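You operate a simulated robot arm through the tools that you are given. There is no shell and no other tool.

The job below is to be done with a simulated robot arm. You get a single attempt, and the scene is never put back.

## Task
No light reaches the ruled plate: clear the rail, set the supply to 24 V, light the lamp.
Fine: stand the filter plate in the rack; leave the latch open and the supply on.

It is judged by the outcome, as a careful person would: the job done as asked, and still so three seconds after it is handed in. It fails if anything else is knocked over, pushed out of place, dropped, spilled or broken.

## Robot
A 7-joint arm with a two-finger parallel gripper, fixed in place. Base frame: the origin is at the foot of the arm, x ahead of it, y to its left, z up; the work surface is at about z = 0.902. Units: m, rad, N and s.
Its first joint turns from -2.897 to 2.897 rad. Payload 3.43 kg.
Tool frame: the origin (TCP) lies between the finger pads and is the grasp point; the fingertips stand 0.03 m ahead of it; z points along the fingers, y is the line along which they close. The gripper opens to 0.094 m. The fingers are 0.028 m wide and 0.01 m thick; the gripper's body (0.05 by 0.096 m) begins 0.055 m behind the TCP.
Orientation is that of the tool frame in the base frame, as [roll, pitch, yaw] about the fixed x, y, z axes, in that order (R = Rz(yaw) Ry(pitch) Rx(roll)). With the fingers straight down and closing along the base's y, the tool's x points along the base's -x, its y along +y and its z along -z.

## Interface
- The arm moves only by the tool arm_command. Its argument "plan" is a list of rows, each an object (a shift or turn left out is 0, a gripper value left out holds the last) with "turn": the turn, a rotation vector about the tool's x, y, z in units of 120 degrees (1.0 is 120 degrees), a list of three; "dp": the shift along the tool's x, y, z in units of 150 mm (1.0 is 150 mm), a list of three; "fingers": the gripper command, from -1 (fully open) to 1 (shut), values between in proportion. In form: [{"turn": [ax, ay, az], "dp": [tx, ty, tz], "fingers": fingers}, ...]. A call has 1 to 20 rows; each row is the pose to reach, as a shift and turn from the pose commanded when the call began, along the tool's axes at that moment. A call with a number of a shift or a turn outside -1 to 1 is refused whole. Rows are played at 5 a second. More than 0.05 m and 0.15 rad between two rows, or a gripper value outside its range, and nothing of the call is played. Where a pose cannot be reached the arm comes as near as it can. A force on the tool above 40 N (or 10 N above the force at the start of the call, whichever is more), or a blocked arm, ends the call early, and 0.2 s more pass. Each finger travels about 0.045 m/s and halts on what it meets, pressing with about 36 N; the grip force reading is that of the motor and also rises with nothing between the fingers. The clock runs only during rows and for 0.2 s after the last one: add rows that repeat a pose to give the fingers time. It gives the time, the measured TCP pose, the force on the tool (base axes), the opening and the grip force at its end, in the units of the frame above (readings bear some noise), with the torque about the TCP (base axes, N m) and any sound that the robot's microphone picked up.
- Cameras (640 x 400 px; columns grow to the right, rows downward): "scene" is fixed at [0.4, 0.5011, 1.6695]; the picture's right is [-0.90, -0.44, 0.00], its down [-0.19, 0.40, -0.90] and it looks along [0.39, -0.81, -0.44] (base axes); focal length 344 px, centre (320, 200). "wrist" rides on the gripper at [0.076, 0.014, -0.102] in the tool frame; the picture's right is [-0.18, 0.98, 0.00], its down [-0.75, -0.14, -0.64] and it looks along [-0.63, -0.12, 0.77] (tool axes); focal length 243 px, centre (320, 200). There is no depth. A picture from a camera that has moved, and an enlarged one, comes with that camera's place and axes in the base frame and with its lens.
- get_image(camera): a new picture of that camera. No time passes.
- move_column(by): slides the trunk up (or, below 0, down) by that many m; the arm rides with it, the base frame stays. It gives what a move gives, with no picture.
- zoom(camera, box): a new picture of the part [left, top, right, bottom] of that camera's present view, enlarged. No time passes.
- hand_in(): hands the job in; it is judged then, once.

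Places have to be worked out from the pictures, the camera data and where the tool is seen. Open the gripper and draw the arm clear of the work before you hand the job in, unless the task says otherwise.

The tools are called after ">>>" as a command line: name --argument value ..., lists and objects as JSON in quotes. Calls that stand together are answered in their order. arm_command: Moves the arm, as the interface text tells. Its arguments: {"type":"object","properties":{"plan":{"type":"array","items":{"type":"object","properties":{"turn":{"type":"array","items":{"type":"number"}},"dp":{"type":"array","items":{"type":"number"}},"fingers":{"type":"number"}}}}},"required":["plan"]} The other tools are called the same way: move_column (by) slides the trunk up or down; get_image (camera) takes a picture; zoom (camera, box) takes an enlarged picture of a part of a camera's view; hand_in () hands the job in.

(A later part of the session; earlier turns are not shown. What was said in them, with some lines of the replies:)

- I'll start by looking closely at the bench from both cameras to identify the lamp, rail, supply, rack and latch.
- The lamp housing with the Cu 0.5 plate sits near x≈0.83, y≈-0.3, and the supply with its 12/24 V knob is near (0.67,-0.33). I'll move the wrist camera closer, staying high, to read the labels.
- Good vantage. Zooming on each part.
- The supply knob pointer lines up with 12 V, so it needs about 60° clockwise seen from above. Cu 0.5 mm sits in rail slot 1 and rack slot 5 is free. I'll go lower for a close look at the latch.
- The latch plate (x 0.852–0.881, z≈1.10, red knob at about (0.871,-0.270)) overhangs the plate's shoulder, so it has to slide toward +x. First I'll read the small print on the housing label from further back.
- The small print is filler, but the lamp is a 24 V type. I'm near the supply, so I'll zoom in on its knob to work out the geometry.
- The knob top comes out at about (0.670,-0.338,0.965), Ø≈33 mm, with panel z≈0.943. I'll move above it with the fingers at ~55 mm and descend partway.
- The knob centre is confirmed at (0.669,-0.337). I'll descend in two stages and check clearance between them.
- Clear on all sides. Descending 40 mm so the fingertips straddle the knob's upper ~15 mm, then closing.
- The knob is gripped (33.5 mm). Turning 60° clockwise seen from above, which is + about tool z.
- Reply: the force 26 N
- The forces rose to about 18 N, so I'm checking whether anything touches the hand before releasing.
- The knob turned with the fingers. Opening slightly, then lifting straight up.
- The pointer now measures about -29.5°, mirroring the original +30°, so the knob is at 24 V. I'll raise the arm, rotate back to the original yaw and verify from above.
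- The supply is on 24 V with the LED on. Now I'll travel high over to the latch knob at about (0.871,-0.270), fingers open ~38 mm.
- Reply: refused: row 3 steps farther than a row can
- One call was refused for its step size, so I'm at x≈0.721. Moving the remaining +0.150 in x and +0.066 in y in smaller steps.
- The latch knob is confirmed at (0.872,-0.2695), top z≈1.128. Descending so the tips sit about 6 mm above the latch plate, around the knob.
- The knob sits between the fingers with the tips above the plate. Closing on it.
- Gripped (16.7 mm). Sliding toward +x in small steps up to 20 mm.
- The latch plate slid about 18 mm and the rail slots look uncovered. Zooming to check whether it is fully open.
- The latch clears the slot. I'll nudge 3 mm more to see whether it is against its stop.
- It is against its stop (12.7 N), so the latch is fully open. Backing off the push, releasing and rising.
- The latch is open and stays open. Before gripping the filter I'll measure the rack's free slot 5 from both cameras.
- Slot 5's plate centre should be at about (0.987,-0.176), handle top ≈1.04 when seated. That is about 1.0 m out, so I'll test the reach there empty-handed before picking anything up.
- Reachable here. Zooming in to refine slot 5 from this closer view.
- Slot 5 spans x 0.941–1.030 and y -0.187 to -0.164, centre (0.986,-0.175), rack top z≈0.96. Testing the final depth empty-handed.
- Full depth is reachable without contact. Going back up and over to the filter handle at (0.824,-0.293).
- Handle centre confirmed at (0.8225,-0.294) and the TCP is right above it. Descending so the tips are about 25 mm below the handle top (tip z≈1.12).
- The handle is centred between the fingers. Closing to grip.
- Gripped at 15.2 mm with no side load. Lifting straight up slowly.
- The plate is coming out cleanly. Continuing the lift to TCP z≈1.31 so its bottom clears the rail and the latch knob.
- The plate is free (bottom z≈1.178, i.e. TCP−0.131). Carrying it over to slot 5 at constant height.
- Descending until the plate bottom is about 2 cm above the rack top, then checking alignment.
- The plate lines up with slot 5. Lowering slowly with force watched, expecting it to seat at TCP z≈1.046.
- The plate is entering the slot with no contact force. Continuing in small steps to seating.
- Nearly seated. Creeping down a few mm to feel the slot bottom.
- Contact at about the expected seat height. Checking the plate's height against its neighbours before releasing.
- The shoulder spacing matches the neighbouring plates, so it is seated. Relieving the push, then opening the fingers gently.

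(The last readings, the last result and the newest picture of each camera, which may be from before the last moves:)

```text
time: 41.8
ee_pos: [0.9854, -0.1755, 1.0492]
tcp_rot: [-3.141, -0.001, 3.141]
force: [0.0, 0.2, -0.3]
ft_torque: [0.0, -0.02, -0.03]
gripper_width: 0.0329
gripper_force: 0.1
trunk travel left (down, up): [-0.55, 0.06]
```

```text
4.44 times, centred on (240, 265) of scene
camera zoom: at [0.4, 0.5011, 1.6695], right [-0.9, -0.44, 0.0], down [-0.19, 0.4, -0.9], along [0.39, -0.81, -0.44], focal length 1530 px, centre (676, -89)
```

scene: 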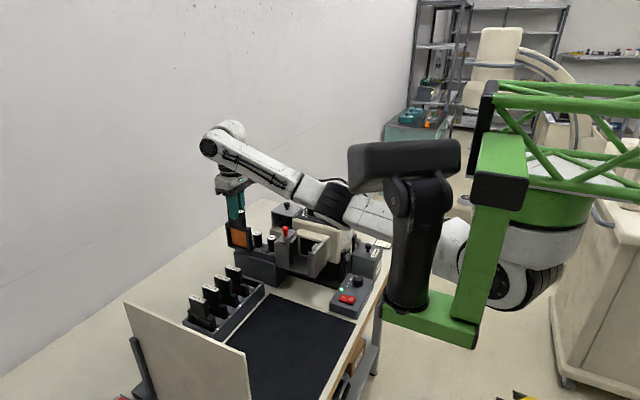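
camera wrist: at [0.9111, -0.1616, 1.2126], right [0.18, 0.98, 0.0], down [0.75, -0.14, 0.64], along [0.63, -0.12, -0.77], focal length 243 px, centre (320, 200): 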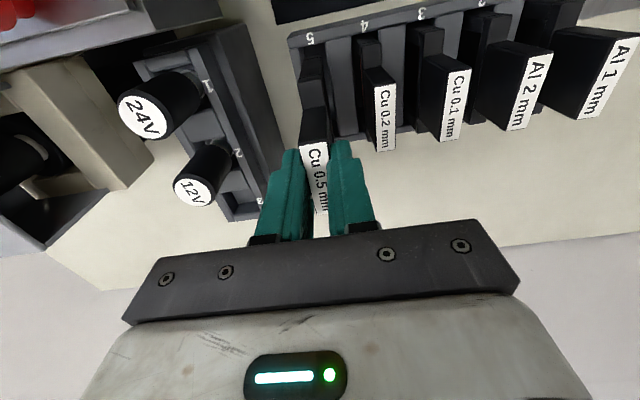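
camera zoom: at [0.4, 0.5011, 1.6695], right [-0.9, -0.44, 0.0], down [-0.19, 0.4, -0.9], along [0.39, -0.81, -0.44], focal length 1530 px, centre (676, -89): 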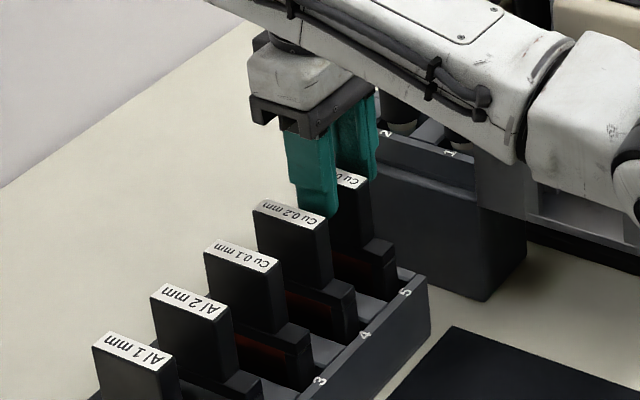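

Released; the plate stands in slot 5. Rising straight up.

>>> arm_command --plan '[{"dp": [0, 0, -0.15]}, {"dp": [0, 0, -0.35]}, {"dp": [0, 0, -0.6]}, {"dp": [0, 0, -0.85]}, {"dp": [0, 0, -1]}, {"dp": [0, 0, -1]}]'

>>> arm_command --plan '[{"dp": [0.1, 0, -0.3]}, {"dp": [0.2, 0, -0.6]}, {"dp": [0.4, -0.15, -0.7]}, {"dp": [0.6, -0.35, -0.7]}, {"dp": [0.8, -0.55, -0.7]}, {"dp": [1, -0.75, -0.7]}, {"dp": [1, -1, -0.7]}, {"dp": [1, -1, -0.7]}]'

>>> get_image --camera "scene"

>>> zoom --camera "scene" --box '[176, 250, 276, 345]'

>>> get_image --camera "wrist"

```text
time: 43.2
ee_pos: [0.9871, -0.1739, 1.1998]
tcp_rot: [3.14, 0.002, -3.141]
force: [-0.2, 0.5, -0.3]
ft_torque: [-0.01, 0.03, 0.01]
gripper_width: 0.033
gripper_force: 0.1
trunk travel left (down, up): [-0.55, 0.06]
```

```text
time: 45.0
ee_pos: [0.8363, -0.327, 1.3047]
tcp_rot: [-3.141, 0.001, -3.141]
force: [0.2, 0.6, 1.1]
ft_torque: [-0.04, 0.04, -0.03]
gripper_width: 0.033
gripper_force: 0.0
trunk travel left (down, up): [-0.55, 0.06]
```

```text
taken
```

scene: 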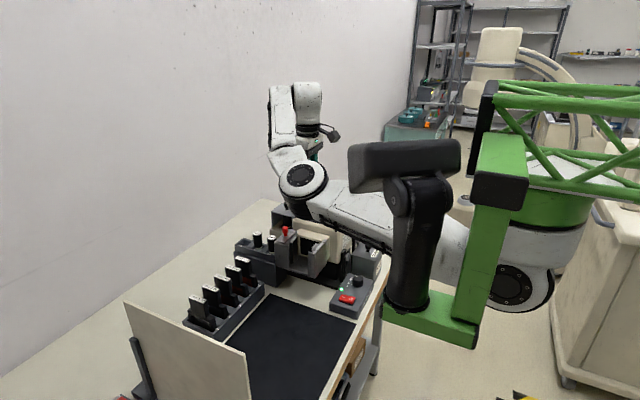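

```text
4.21 times, centred on (226, 298) of scene
camera zoom: at [0.4, 0.5011, 1.6695], right [-0.9, -0.44, 0.0], down [-0.19, 0.4, -0.9], along [0.39, -0.81, -0.44], focal length 1450 px, centre (716, -210)
```

zoom: 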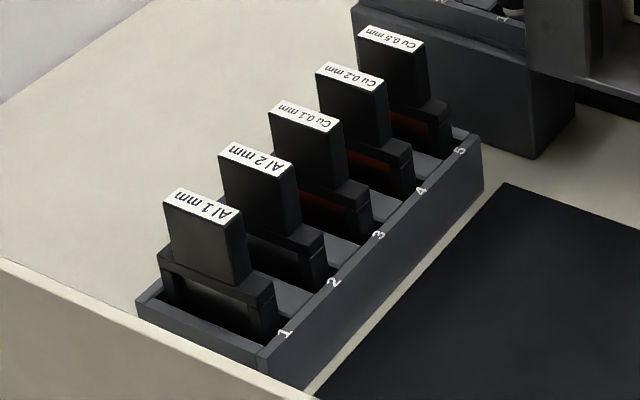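

```text
taken
camera wrist: at [0.7606, -0.3126, 1.4071], right [0.18, 0.98, 0.0], down [0.75, -0.14, 0.64], along [0.63, -0.12, -0.77], focal length 243 px, centre (320, 200)
```

wrist: 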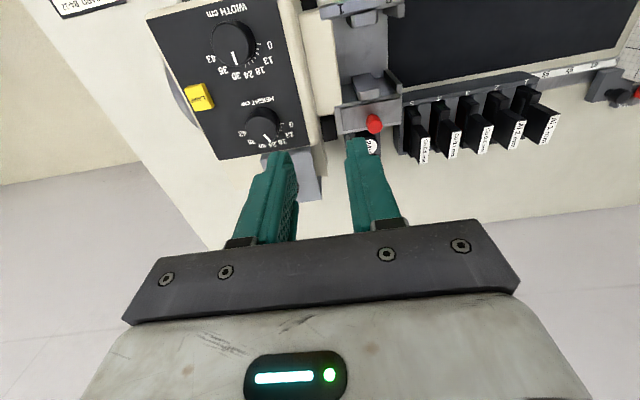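

The plate stands in slot 5, level with the others, and the latch is open. The arm has come back in a different elbow posture, though, so I'm inspecting that before going near the housing.

>>> zoom --camera "scene" --box '[230, 60, 470, 300]'

```text
1.67 times, centred on (350, 180) of scene
camera zoom: at [0.4, 0.5011, 1.6695], right [-0.9, -0.44, 0.0], down [-0.19, 0.4, -0.9], along [0.39, -0.81, -0.44], focal length 574 px, centre (270, 233)
```

zoom: 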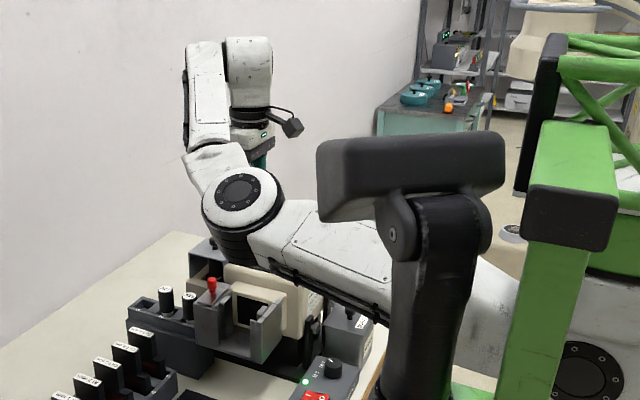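

The elbow has folded forward and low, which would be risky over the housing. I'll retrace my path to the extended pose and come back the way that kept the elbow clear.

>>> arm_command --plan '[{"dp": [0, 0.25, 0]}, {"dp": [-0.2, 0.45, 0]}, {"dp": [-0.4, 0.65, 0]}, {"dp": [-0.6, 0.85, 0]}, {"dp": [-0.8, 1, 0.1]}, {"dp": [-0.9, 1, 0.3]}, {"dp": [-0.9, 1, 0.3]}]'

>>> get_image --camera "scene"

```text
time: 46.6
ee_pos: [0.9669, -0.1723, 1.2582]
tcp_rot: [3.14, 0.002, -3.141]
force: [0.8, 0.1, 0.1]
ft_torque: [-0.02, 0.04, 0.03]
gripper_width: 0.033
gripper_force: 0.0
trunk travel left (down, up): [-0.55, 0.06]
```

```text
taken
```

scene: 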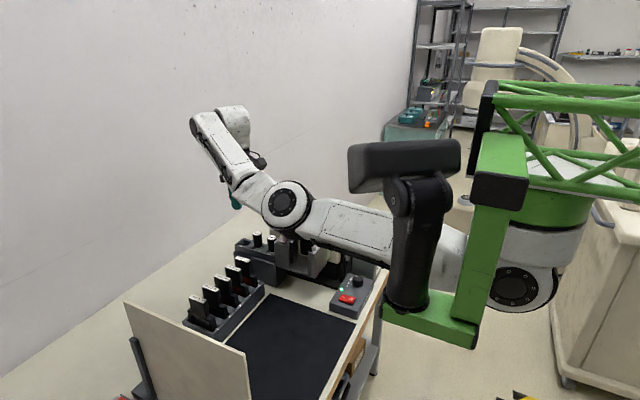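

The elbow is still below. On the first trip it recovered after a fuller extension at x≈0.974, z≈1.288, so I'll repeat that exact path.

>>> arm_command --plan '[{"dp": [-0.05, -0.02, 0.2]}, {"dp": [-0.05, -0.02, 0.4]}, {"dp": [-0.05, -0.02, 0.4]}]'

>>> arm_command --plan '[{"dp": [0, 0, -0.3]}, {"dp": [0, 0, -0.6]}, {"dp": [0, 0, -0.75]}, {"dp": [0, 0, -0.75]}]'

>>> get_image --camera "scene"

```text
time: 47.4
ee_pos: [0.9762, -0.178, 1.1994]
tcp_rot: [3.142, 0.0, 3.141]
force: [0.7, -0.7, 0.2]
ft_torque: [-0.02, 0.0, 0.02]
gripper_width: 0.0325
gripper_force: 0.1
trunk travel left (down, up): [-0.55, 0.06]
```

```text
time: 48.4
ee_pos: [0.9787, -0.1761, 1.3124]
tcp_rot: [3.14, -0.001, -3.141]
force: [-0.1, 0.1, 0.1]
ft_torque: [0.01, -0.03, 0.0]
gripper_width: 0.0327
gripper_force: 0.0
trunk travel left (down, up): [-0.55, 0.06]
```

```text
taken
```

scene: 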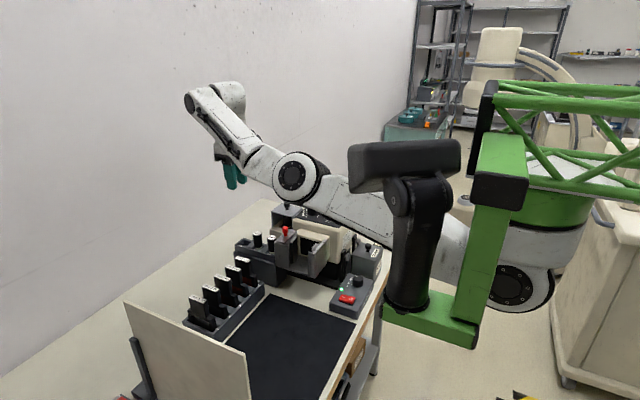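

>>> arm_command --plan '[{"dp": [0, 0, -0.25]}, {"dp": [0, 0, -0.5]}, {"dp": [0, 0, -0.75]}, {"dp": [0, 0, -1]}, {"dp": [0, 0, -1]}]'

>>> get_image --camera "scene"

```text
time: 49.8
ee_pos: [0.9634, -0.1175, 1.454]
tcp_rot: [2.922, 0.074, -3.027]
force: [0.1, 1.1, -0.1]
ft_torque: [-0.03, 0.0, -0.01]
gripper_width: 0.0329
gripper_force: 0.2
out of reach, approached as far as the arm can: row 2, 3, 4, 5
trunk travel left (down, up): [-0.55, 0.06]
stopped in row 5: the arm was blocked; the commanded pose is now the measured one
```

```text
taken
```

scene: 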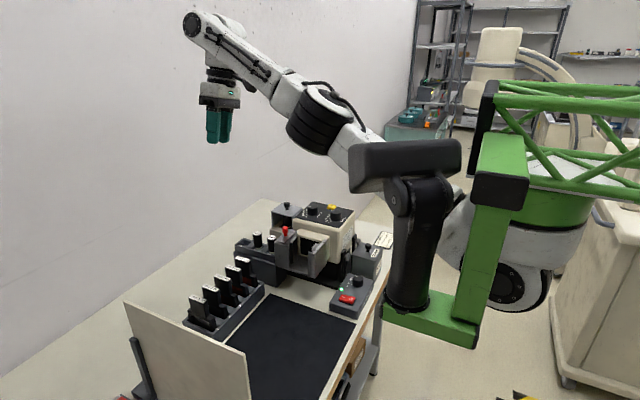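

The arm went through full stretch and the elbow is back up, though the tool is tilted a little. Retracting toward (0.85,-0.20,1.40) and straightening the tool.

>>> arm_command --plan '[{"dp": [0.15, -0.1, 0.03], "turn": [0.02, 0.007, 0.011]}, {"dp": [0.32, -0.2, 0.06], "turn": [0.05, 0.017, 0.026]}, {"dp": [0.5, -0.32, 0.1], "turn": [0.08, 0.027, 0.042]}, {"dp": [0.66, -0.42, 0.13], "turn": [0.105, 0.035, 0.055]}, {"dp": [0.82, -0.52, 0.16], "turn": [0.105, 0.035, 0.055]}, {"dp": [0.82, -0.52, 0.16], "turn": [0.105, 0.035, 0.055]}]'

>>> get_image --camera "scene"

```text
time: 51.2
ee_pos: [0.9294, -0.2089, 1.447]
tcp_rot: [3.138, -0.019, -3.134]
force: [0.1, -0.1, 0.0]
ft_torque: [-0.04, 0.0, 0.02]
gripper_width: 0.0331
gripper_force: 0.0
out of reach, approached as far as the arm can: row 1, 2, 3, 4, 5, 6
trunk travel left (down, up): [-0.55, 0.06]
```

```text
taken
```

scene: 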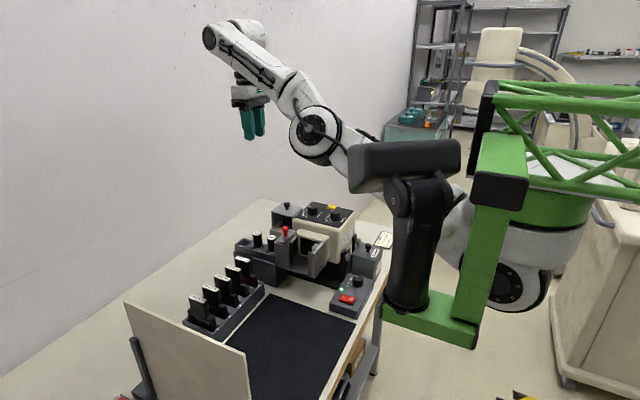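

It is still converging, so I'll hold to let it settle and check.

>>> arm_command --plan '[{"dp": [0, 0, 0]}, {"dp": [0, 0, 0]}, {"dp": [0, 0, 0]}]'

>>> get_image --camera "scene"

```text
time: 52.0
ee_pos: [0.9298, -0.2099, 1.4467]
tcp_rot: [3.134, -0.019, -3.136]
force: [-0.5, 1.1, 0.4]
ft_torque: [-0.01, 0.0, 0.01]
gripper_width: 0.0328
gripper_force: 0.0
trunk travel left (down, up): [-0.55, 0.06]
```

```text
taken
```

scene: 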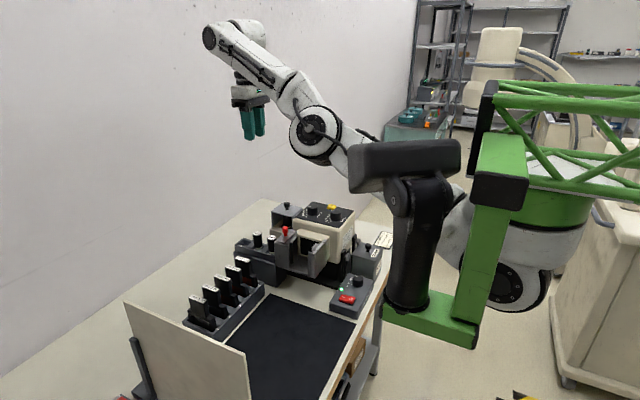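

>>> arm_command --plan '[{"dp": [0.2, 0, 0.1]}, {"dp": [0.4, 0, 0.2]}, {"dp": [0.6, 0, 0.3]}, {"dp": [0.6, 0, 0.3]}]'

>>> get_image --camera "scene"

```text
time: 53.0
ee_pos: [0.9253, -0.2226, 1.4465]
tcp_rot: [3.135, -0.021, -3.134]
force: [-0.4, 0.2, -0.7]
ft_torque: [0.03, 0.01, 0.0]
gripper_width: 0.033
gripper_force: 0.1
out of reach, approached as far as the arm can: row 1, 2, 3, 4
trunk travel left (down, up): [-0.55, 0.06]
```

```text
taken
```

scene: 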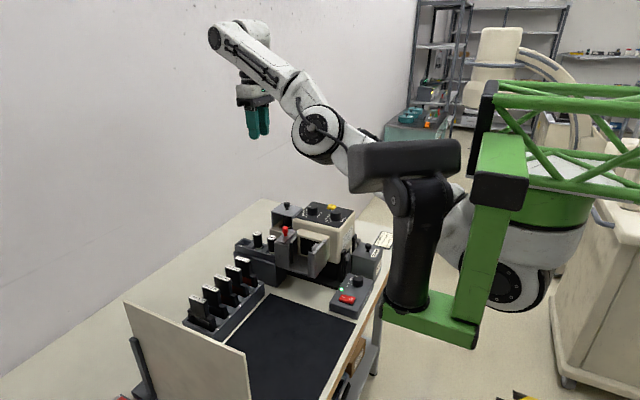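

The solver seems to be in a local limit. I'll try a different direction: toward +y and inward.

>>> arm_command --plan '[{"dp": [0.1, 0.2, 0]}, {"dp": [0.2, 0.4, 0]}, {"dp": [0.3, 0.6, 0]}, {"dp": [0.4, 0.8, 0]}, {"dp": [0.4, 0.8, 0]}]'

>>> get_image --camera "scene"

```text
time: 54.2
ee_pos: [0.953, -0.1228, 1.4559]
tcp_rot: [3.139, -0.01, -3.134]
force: [-0.5, 0.5, 0.1]
ft_torque: [-0.01, 0.03, 0.01]
gripper_width: 0.033
gripper_force: 0.0
out of reach, approached as far as the arm can: row 1, 2, 3, 4, 5
trunk travel left (down, up): [-0.55, 0.06]
```

```text
taken
```

scene: 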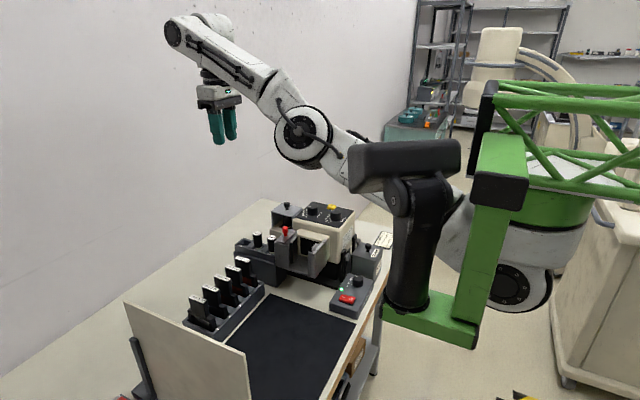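

The arm is on the over-straight side of full extension. I'll push out to maximum reach, then pull in with a large step downward so the elbow bends the normal way.

>>> arm_command --plan '[{"dp": [-0.15, 0, 0]}, {"dp": [-0.3, 0, 0]}, {"dp": [-0.3, 0, 0]}]'

>>> arm_command --plan '[{"dp": [0.1, 0, 0.2]}, {"dp": [0.2, 0, 0.45]}, {"dp": [0.3, 0, 0.7]}, {"dp": [0.4, 0, 0.9]}, {"dp": [0.4, 0, 0.9]}]'

>>> get_image --camera "scene"

```text
time: 55.0
ee_pos: [0.958, -0.109, 1.4516]
tcp_rot: [3.138, -0.011, -3.134]
force: [-0.2, 0.0, 0.0]
ft_torque: [0.02, -0.01, 0.03]
gripper_width: 0.0329
gripper_force: 0.0
out of reach, approached as far as the arm can: row 1, 2, 3
trunk travel left (down, up): [-0.55, 0.06]
```

```text
time: 56.2
ee_pos: [0.9592, -0.126, 1.3987]
tcp_rot: [3.122, -0.091, -3.135]
force: [-0.1, -0.5, 0.3]
ft_torque: [0.02, 0.02, 0.01]
gripper_width: 0.033
gripper_force: 0.0
out of reach, approached as far as the arm can: row 1, 2, 3, 4, 5
trunk travel left (down, up): [-0.55, 0.06]
```

```text
taken
```

scene: 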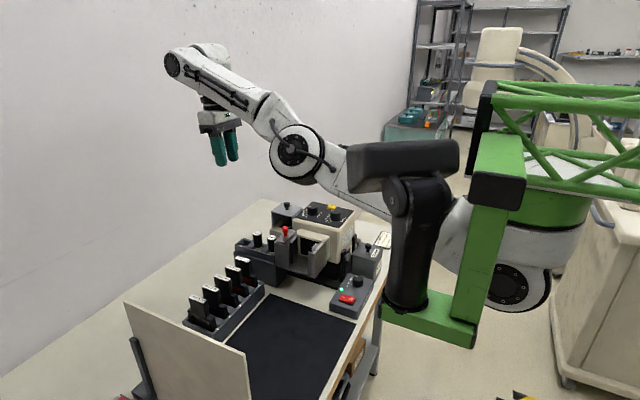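

>>> arm_command --plan '[{"dp": [-0.03, -0.1, 0.15], "turn": [0.005, -0.02, 0]}, {"dp": [-0.06, -0.2, 0.3], "turn": [0.0095, -0.0435, 0]}, {"dp": [-0.1, -0.3, 0.45], "turn": [0.0095, -0.0435, 0]}, {"dp": [-0.1, -0.35, 0.6], "turn": [0.0095, -0.0435, 0]}, {"dp": [-0.1, -0.35, 0.6], "turn": [0.0095, -0.0435, 0]}]'

>>> get_image --camera "scene"

```text
time: 57.4
ee_pos: [0.9908, -0.1808, 1.3171]
tcp_rot: [3.141, 0.0, -3.133]
force: [0.2, -0.8, 0.0]
ft_torque: [0.0, -0.01, 0.03]
gripper_width: 0.0328
gripper_force: 0.0
out of reach, approached as far as the arm can: row 1, 2, 3, 4, 5
trunk travel left (down, up): [-0.55, 0.06]
```

```text
taken
```

scene: 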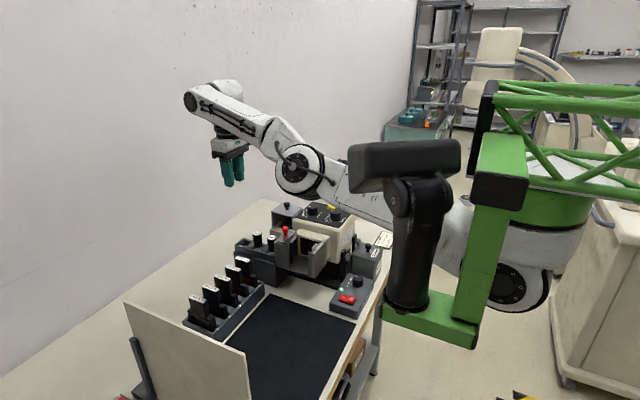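

The tool is upright but the arm can't retract from here. Pushing outward radially past full stretch, then retracting in one go.

>>> arm_command --plan '[{"dp": [-0.3, -0.05, -0.05]}, {"dp": [-0.6, -0.1, -0.1]}, {"dp": [-0.9, -0.15, -0.15]}, {"dp": [-0.9, -0.15, -0.15]}, {"dp": [-0.6, -0.1, -0.1]}, {"dp": [-0.3, 0, 0]}, {"dp": [0, 0, 0.05]}, {"dp": [0.2, 0, 0.1]}, {"dp": [0.4, 0, 0.1]}, {"dp": [0.4, 0, 0.1]}]'

>>> get_image --camera "scene"

```text
time: 59.6
ee_pos: [0.9325, -0.1798, 1.3008]
tcp_rot: [-3.139, 0.002, -3.137]
force: [-0.4, 0.8, 0.6]
ft_torque: [-0.03, -0.02, 0.02]
gripper_width: 0.0332
gripper_force: 0.0
out of reach, approached as far as the arm can: row 1, 2, 3, 4, 5, 6, 7
trunk travel left (down, up): [-0.55, 0.06]
```

```text
taken
```

scene: 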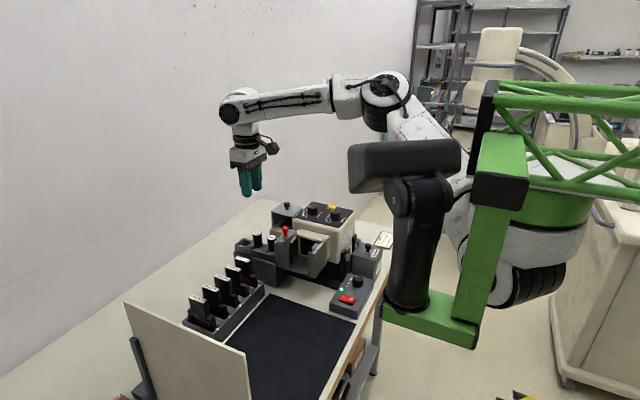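

The elbow is up again, nothing on the bench moved, and the tool is upright at (0.933,-0.180,1.30). Moving over the yellow LAMP button at (0.818,-0.457) with the fingers shut.

>>> arm_command --plan '[{"dp": [0.15, -0.2, 0], "fingers": 1}, {"dp": [0.3, -0.4, 0], "fingers": 1}, {"dp": [0.45, -0.6, 0], "fingers": 1}, {"dp": [0.6, -0.8, 0], "fingers": 1}, {"dp": [0.76, -1, 0], "fingers": 1}, {"dp": [0.76, -1, 0], "fingers": 1}]'

>>> arm_command --plan '[{"dp": [0, -0.28, 0]}, {"dp": [0, -0.56, 0]}, {"dp": [0, -0.84, 0]}, {"dp": [0, -0.84, 0]}]'

>>> get_image --camera "wrist"

>>> get_image --camera "scene"

```text
time: 61.0
ee_pos: [0.8159, -0.3325, 1.3025]
tcp_rot: [-3.141, 0.0, -3.135]
force: [1.4, -0.1, 0.3]
ft_torque: [0.0, 0.0, 0.01]
gripper_width: 0.0
gripper_force: 33.2
trunk travel left (down, up): [-0.55, 0.06]
```

```text
time: 62.0
ee_pos: [0.8169, -0.4579, 1.3026]
tcp_rot: [3.139, 0.001, -3.134]
force: [-0.2, 0.8, 0.5]
ft_torque: [0.01, 0.01, 0.01]
gripper_width: 0.0
gripper_force: 32.4
trunk travel left (down, up): [-0.55, 0.06]
```

```text
taken
camera wrist: at [0.7401, -0.444, 1.406], right [0.18, 0.98, 0.0], down [0.75, -0.14, 0.64], along [0.63, -0.11, -0.77], focal length 243 px, centre (320, 200)
```

wrist: 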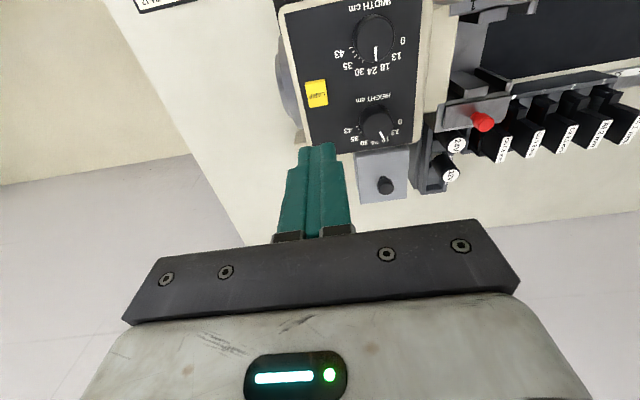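

```text
taken
```

scene: 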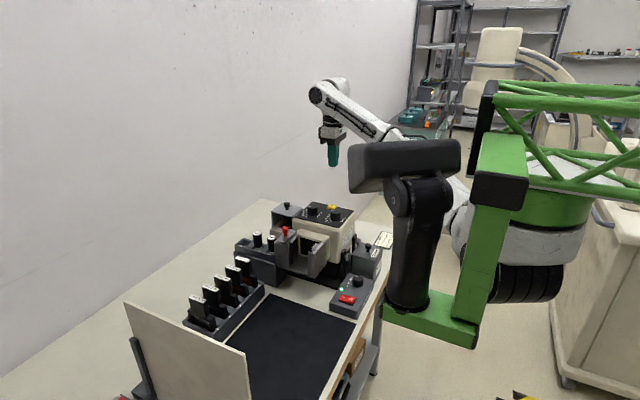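

>>> zoom --camera "wrist" --box '[270, 60, 390, 140]'

>>> zoom --camera "scene" --box '[296, 190, 366, 240]'

```text
5.00 times, centred on (330, 100) of wrist
camera zoom: at [0.7401, -0.444, 1.406], right [0.18, 0.98, 0.0], down [0.75, -0.14, 0.64], along [0.63, -0.11, -0.77], focal length 1213 px, centre (270, 700)
```

zoom: 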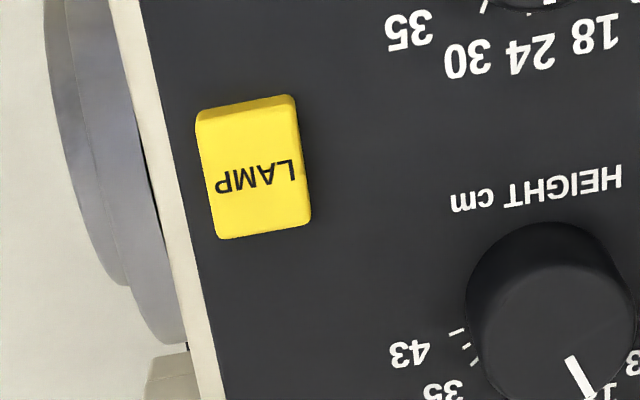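

```text
8.00 times, centred on (331, 215) of scene
camera zoom: at [0.4, 0.5011, 1.6695], right [-0.9, -0.44, 0.0], down [-0.19, 0.4, -0.9], along [0.39, -0.81, -0.44], focal length 2755 px, centre (232, 80)
```

zoom: 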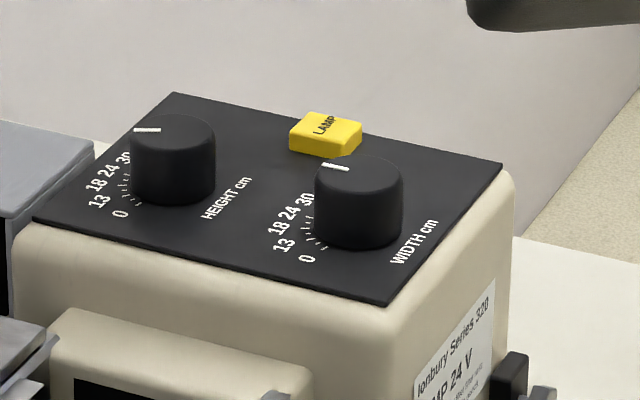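

Button top ≈(0.817,-0.459,1.137). Descending to just above it.

>>> arm_command --plan '[{"dp": [0, -0.005, 0.25]}, {"dp": [0, -0.005, 0.5]}, {"dp": [0, -0.005, 0.7]}, {"dp": [0, -0.005, 0.82]}, {"dp": [0, -0.005, 0.82]}]'

>>> zoom --camera "scene" --box '[296, 160, 376, 240]'

>>> get_image --camera "wrist"

```text
time: 63.2
ee_pos: [0.8186, -0.4612, 1.1806]
tcp_rot: [-3.139, 0.002, -3.133]
force: [0.3, -0.1, 0.0]
ft_torque: [-0.01, 0.0, 0.0]
gripper_width: 0.0
gripper_force: 32.9
trunk travel left (down, up): [-0.55, 0.06]
```

```text
5.00 times, centred on (336, 200) of scene
camera zoom: at [0.4, 0.5011, 1.6695], right [-0.9, -0.44, 0.0], down [-0.19, 0.4, -0.9], along [0.39, -0.81, -0.44], focal length 1722 px, centre (240, 200)
```

zoom: 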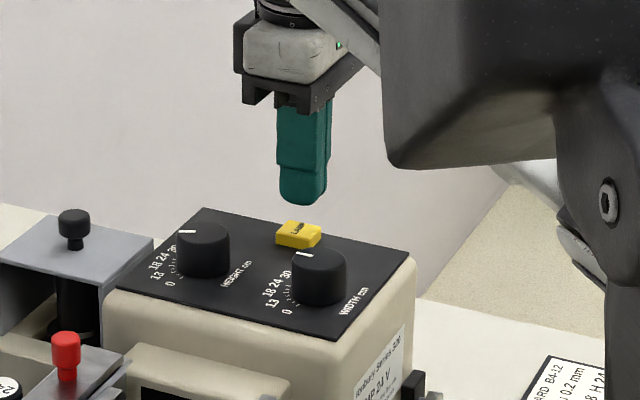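

```text
taken
camera wrist: at [0.7416, -0.4475, 1.2832], right [0.18, 0.98, 0.0], down [0.75, -0.14, 0.64], along [0.63, -0.11, -0.77], focal length 243 px, centre (320, 200)
```

wrist: 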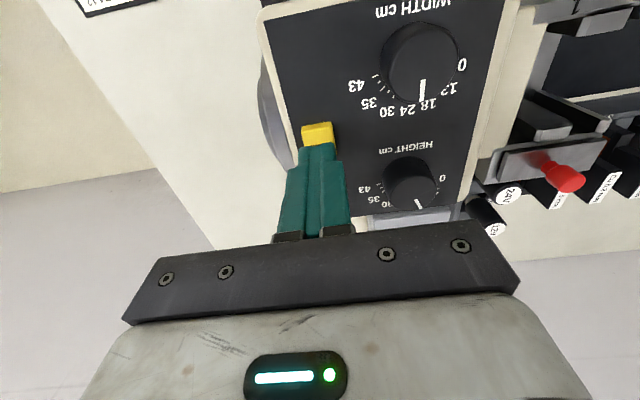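

The tip is about 13 mm above the button. Pressing down in small steps while watching force and sound.

>>> arm_command --plan '[{"dp": [0, 0, 0.04]}, {"dp": [0, 0, 0.07]}, {"dp": [0, 0, 0.09]}, {"dp": [0, 0, 0.1]}]'

```text
time: 64.2
ee_pos: [0.8164, -0.4571, 1.1642]
tcp_rot: [-3.141, 0.0, -3.135]
force: [-1.0, 1.1, -0.8]
ft_torque: [-0.01, -0.04, 0.0]
gripper_width: 0.0004
gripper_force: 33.3
trunk travel left (down, up): [-0.55, 0.06]
```

>>> arm_command --plan '[{"dp": [0, 0, 0.012]}, {"dp": [0, 0, 0.024]}, {"dp": [0, 0, 0.036]}]'

>>> zoom --camera "scene" --box '[296, 160, 376, 240]'

```text
time: 65.0
ee_pos: [0.8171, -0.4585, 1.1596]
tcp_rot: [-3.141, 0.003, -3.135]
force: [-0.6, 0.8, -0.4]
ft_torque: [-0.01, 0.01, 0.0]
gripper_width: 0.0
gripper_force: 33.2
trunk travel left (down, up): [-0.55, 0.06]
```

```text
5.00 times, centred on (336, 200) of scene
camera zoom: at [0.4, 0.5011, 1.6695], right [-0.9, -0.44, 0.0], down [-0.19, 0.4, -0.9], along [0.39, -0.81, -0.44], focal length 1722 px, centre (240, 200)
```

zoom: 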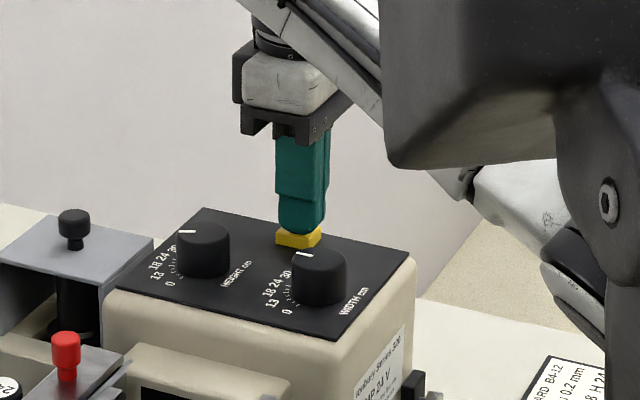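

The tip is just touching. Pressing a few mm further, then releasing.

>>> arm_command --plan '[{"dp": [0, 0, 0.012]}, {"dp": [0, 0, 0.024]}, {"dp": [0, 0, 0.036]}]'

```text
time: 65.8
ee_pos: [0.8168, -0.4585, 1.1542]
tcp_rot: [-3.139, 0.0, -3.134]
force: [0.1, 1.4, 1.9]
ft_torque: [0.0, 0.01, -0.01]
gripper_width: 0.0004
gripper_force: 33.1
trunk travel left (down, up): [-0.55, 0.06]
heard: click
```

Heard a click at slight contact force. Releasing upward and checking for light.

>>> arm_command --plan '[{"dp": [0, 0, -0.1]}, {"dp": [0, 0, -0.3]}, {"dp": [0, 0, -0.6]}, {"dp": [0, 0, -0.9]}, {"dp": [0, 0, -0.9]}]'

>>> get_image --camera "scene"

>>> get_image --camera "wrist"

>>> zoom --camera "scene" --box '[230, 190, 380, 310]'

```text
time: 67.0
ee_pos: [0.8197, -0.4566, 1.2903]
tcp_rot: [3.141, 0.0, -3.135]
force: [0.2, 0.3, -0.1]
ft_torque: [-0.01, 0.01, 0.01]
gripper_width: 0.0
gripper_force: 33.4
trunk travel left (down, up): [-0.55, 0.06]
```

```text
taken
```

scene: 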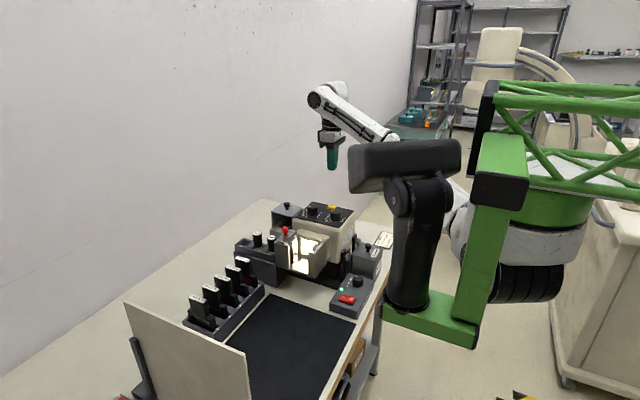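

```text
taken
camera wrist: at [0.7431, -0.4433, 1.394], right [0.18, 0.98, 0.0], down [0.75, -0.14, 0.64], along [0.63, -0.11, -0.77], focal length 243 px, centre (320, 200)
```

wrist: 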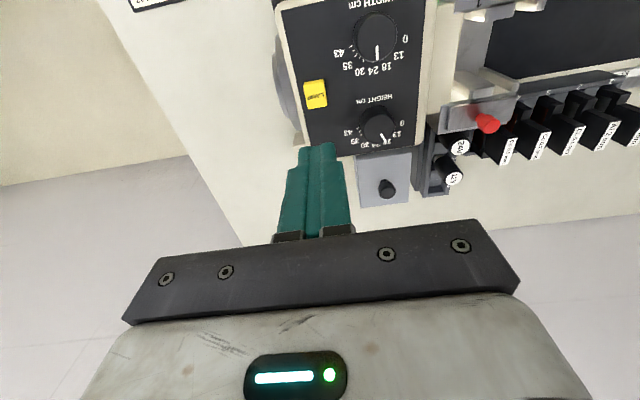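

```text
3.33 times, centred on (305, 250) of scene
camera zoom: at [0.4, 0.5011, 1.6695], right [-0.9, -0.44, 0.0], down [-0.19, 0.4, -0.9], along [0.39, -0.81, -0.44], focal length 1148 px, centre (370, 33)
```

zoom: 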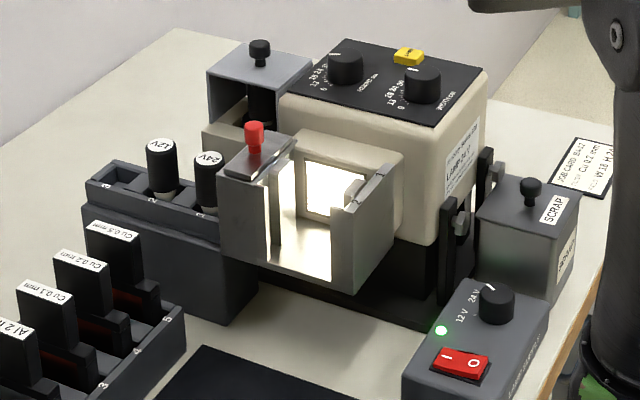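

The lamp is lit and bright light fills the rail. Opening the gripper and drawing the arm back and up, then verifying the light on the ruled plate.

>>> arm_command --plan '[{"dp": [0.1, 0.1, -0.25], "fingers": -1}, {"dp": [0.25, 0.25, -0.45], "fingers": -1}, {"dp": [0.42, 0.42, -0.6], "fingers": -1}, {"dp": [0.6, 0.6, -0.75], "fingers": -1}, {"dp": [0.78, 0.78, -0.9], "fingers": -1}, {"dp": [0.95, 0.95, -1], "fingers": -1}, {"dp": [0.95, 0.95, -1], "fingers": -1}]'

>>> arm_command --plan '[{"dp": [0.05, 0.25, 0]}, {"dp": [0.1, 0.5, 0]}, {"dp": [0.15, 0.75, 0]}, {"dp": [0.15, 1, 0]}, {"dp": [0.15, 1, 0]}]'

>>> get_image --camera "wrist"

>>> get_image --camera "scene"

```text
time: 68.6
ee_pos: [0.6754, -0.3113, 1.4419]
tcp_rot: [-3.139, 0.002, -3.136]
force: [0.4, -0.3, 0.2]
ft_torque: [-0.02, 0.0, -0.01]
gripper_width: 0.0941
gripper_force: 0.0
trunk travel left (down, up): [-0.55, 0.06]
```

```text
time: 69.8
ee_pos: [0.6495, -0.1661, 1.441]
tcp_rot: [-3.139, 0.002, -3.134]
force: [-0.4, -0.1, 0.6]
ft_torque: [0.01, 0.0, 0.01]
gripper_width: 0.0938
gripper_force: 0.1
trunk travel left (down, up): [-0.55, 0.06]
```

```text
taken
camera wrist: at [0.5737, -0.1527, 1.5438], right [0.18, 0.98, 0.0], down [0.75, -0.14, 0.64], along [0.63, -0.11, -0.77], focal length 243 px, centre (320, 200)
```

wrist: 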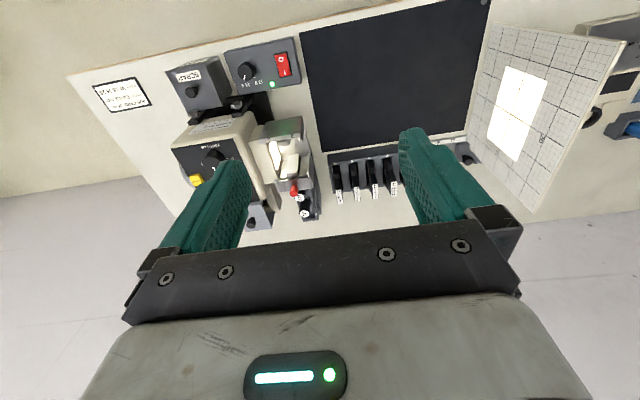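

```text
taken
```

scene: 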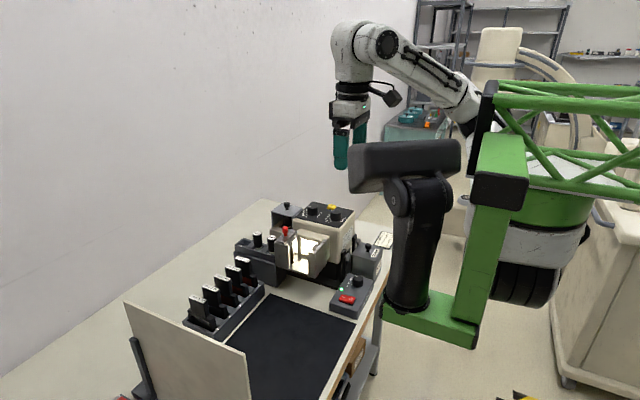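

A bright field now falls on the ruled plate. A last check of the rack, latch and supply.

>>> zoom --camera "wrist" --box '[170, 30, 420, 220]'

>>> zoom --camera "scene" --box '[170, 190, 390, 350]'

```text
2.11 times, centred on (295, 125) of wrist
camera zoom: at [0.5737, -0.1527, 1.5438], right [0.18, 0.98, 0.0], down [0.75, -0.14, 0.64], along [0.63, -0.11, -0.77], focal length 511 px, centre (373, 358)
```

zoom: 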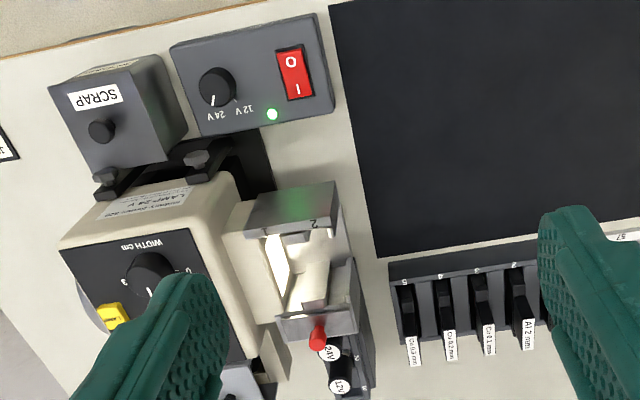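

```text
2.50 times, centred on (280, 270) of scene
camera zoom: at [0.4, 0.5011, 1.6695], right [-0.9, -0.44, 0.0], down [-0.19, 0.4, -0.9], along [0.39, -0.81, -0.44], focal length 861 px, centre (420, 25)
```

zoom: 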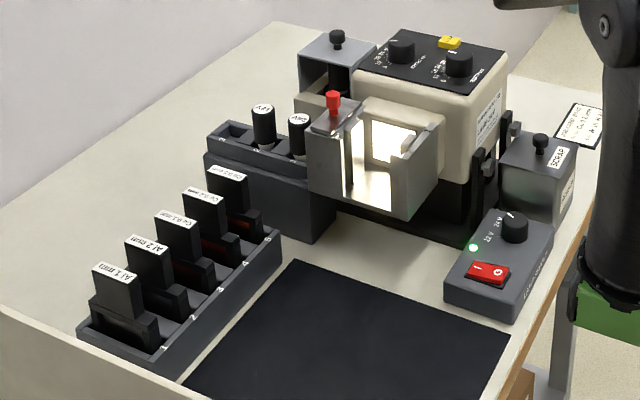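

The pictures show every part done: rail clear, latch open, Cu 0.5 mm standing in rack slot 5, supply on at 24 V, and the lamp lighting the ruled plate. The arm is clear with the gripper open, so I'm handing in.

>>> hand_in

```text
The job is handed in.
```

The job is done and handed in: light now falls on the ruled plate. The last pictures, taken just before I handed it in, show:

- **Rail:** it is clear, and the latch is slid fully open.
- **Filter plate:** the Cu 0.5 mm plate stands in rack slot 5, level with the other four.
- **Supply:** the knob is turned from 12 V to 24 V, and the supply is still on.
- **Lamp:** it lit after one press of the LAMP button.

While moving back from the rack, the arm folded into an awkward elbow position. I had to stretch it out and retract it before pressing the button. In the pictures nothing on the bench was touched or moved by this.

The arm is drawn clear with the gripper open.
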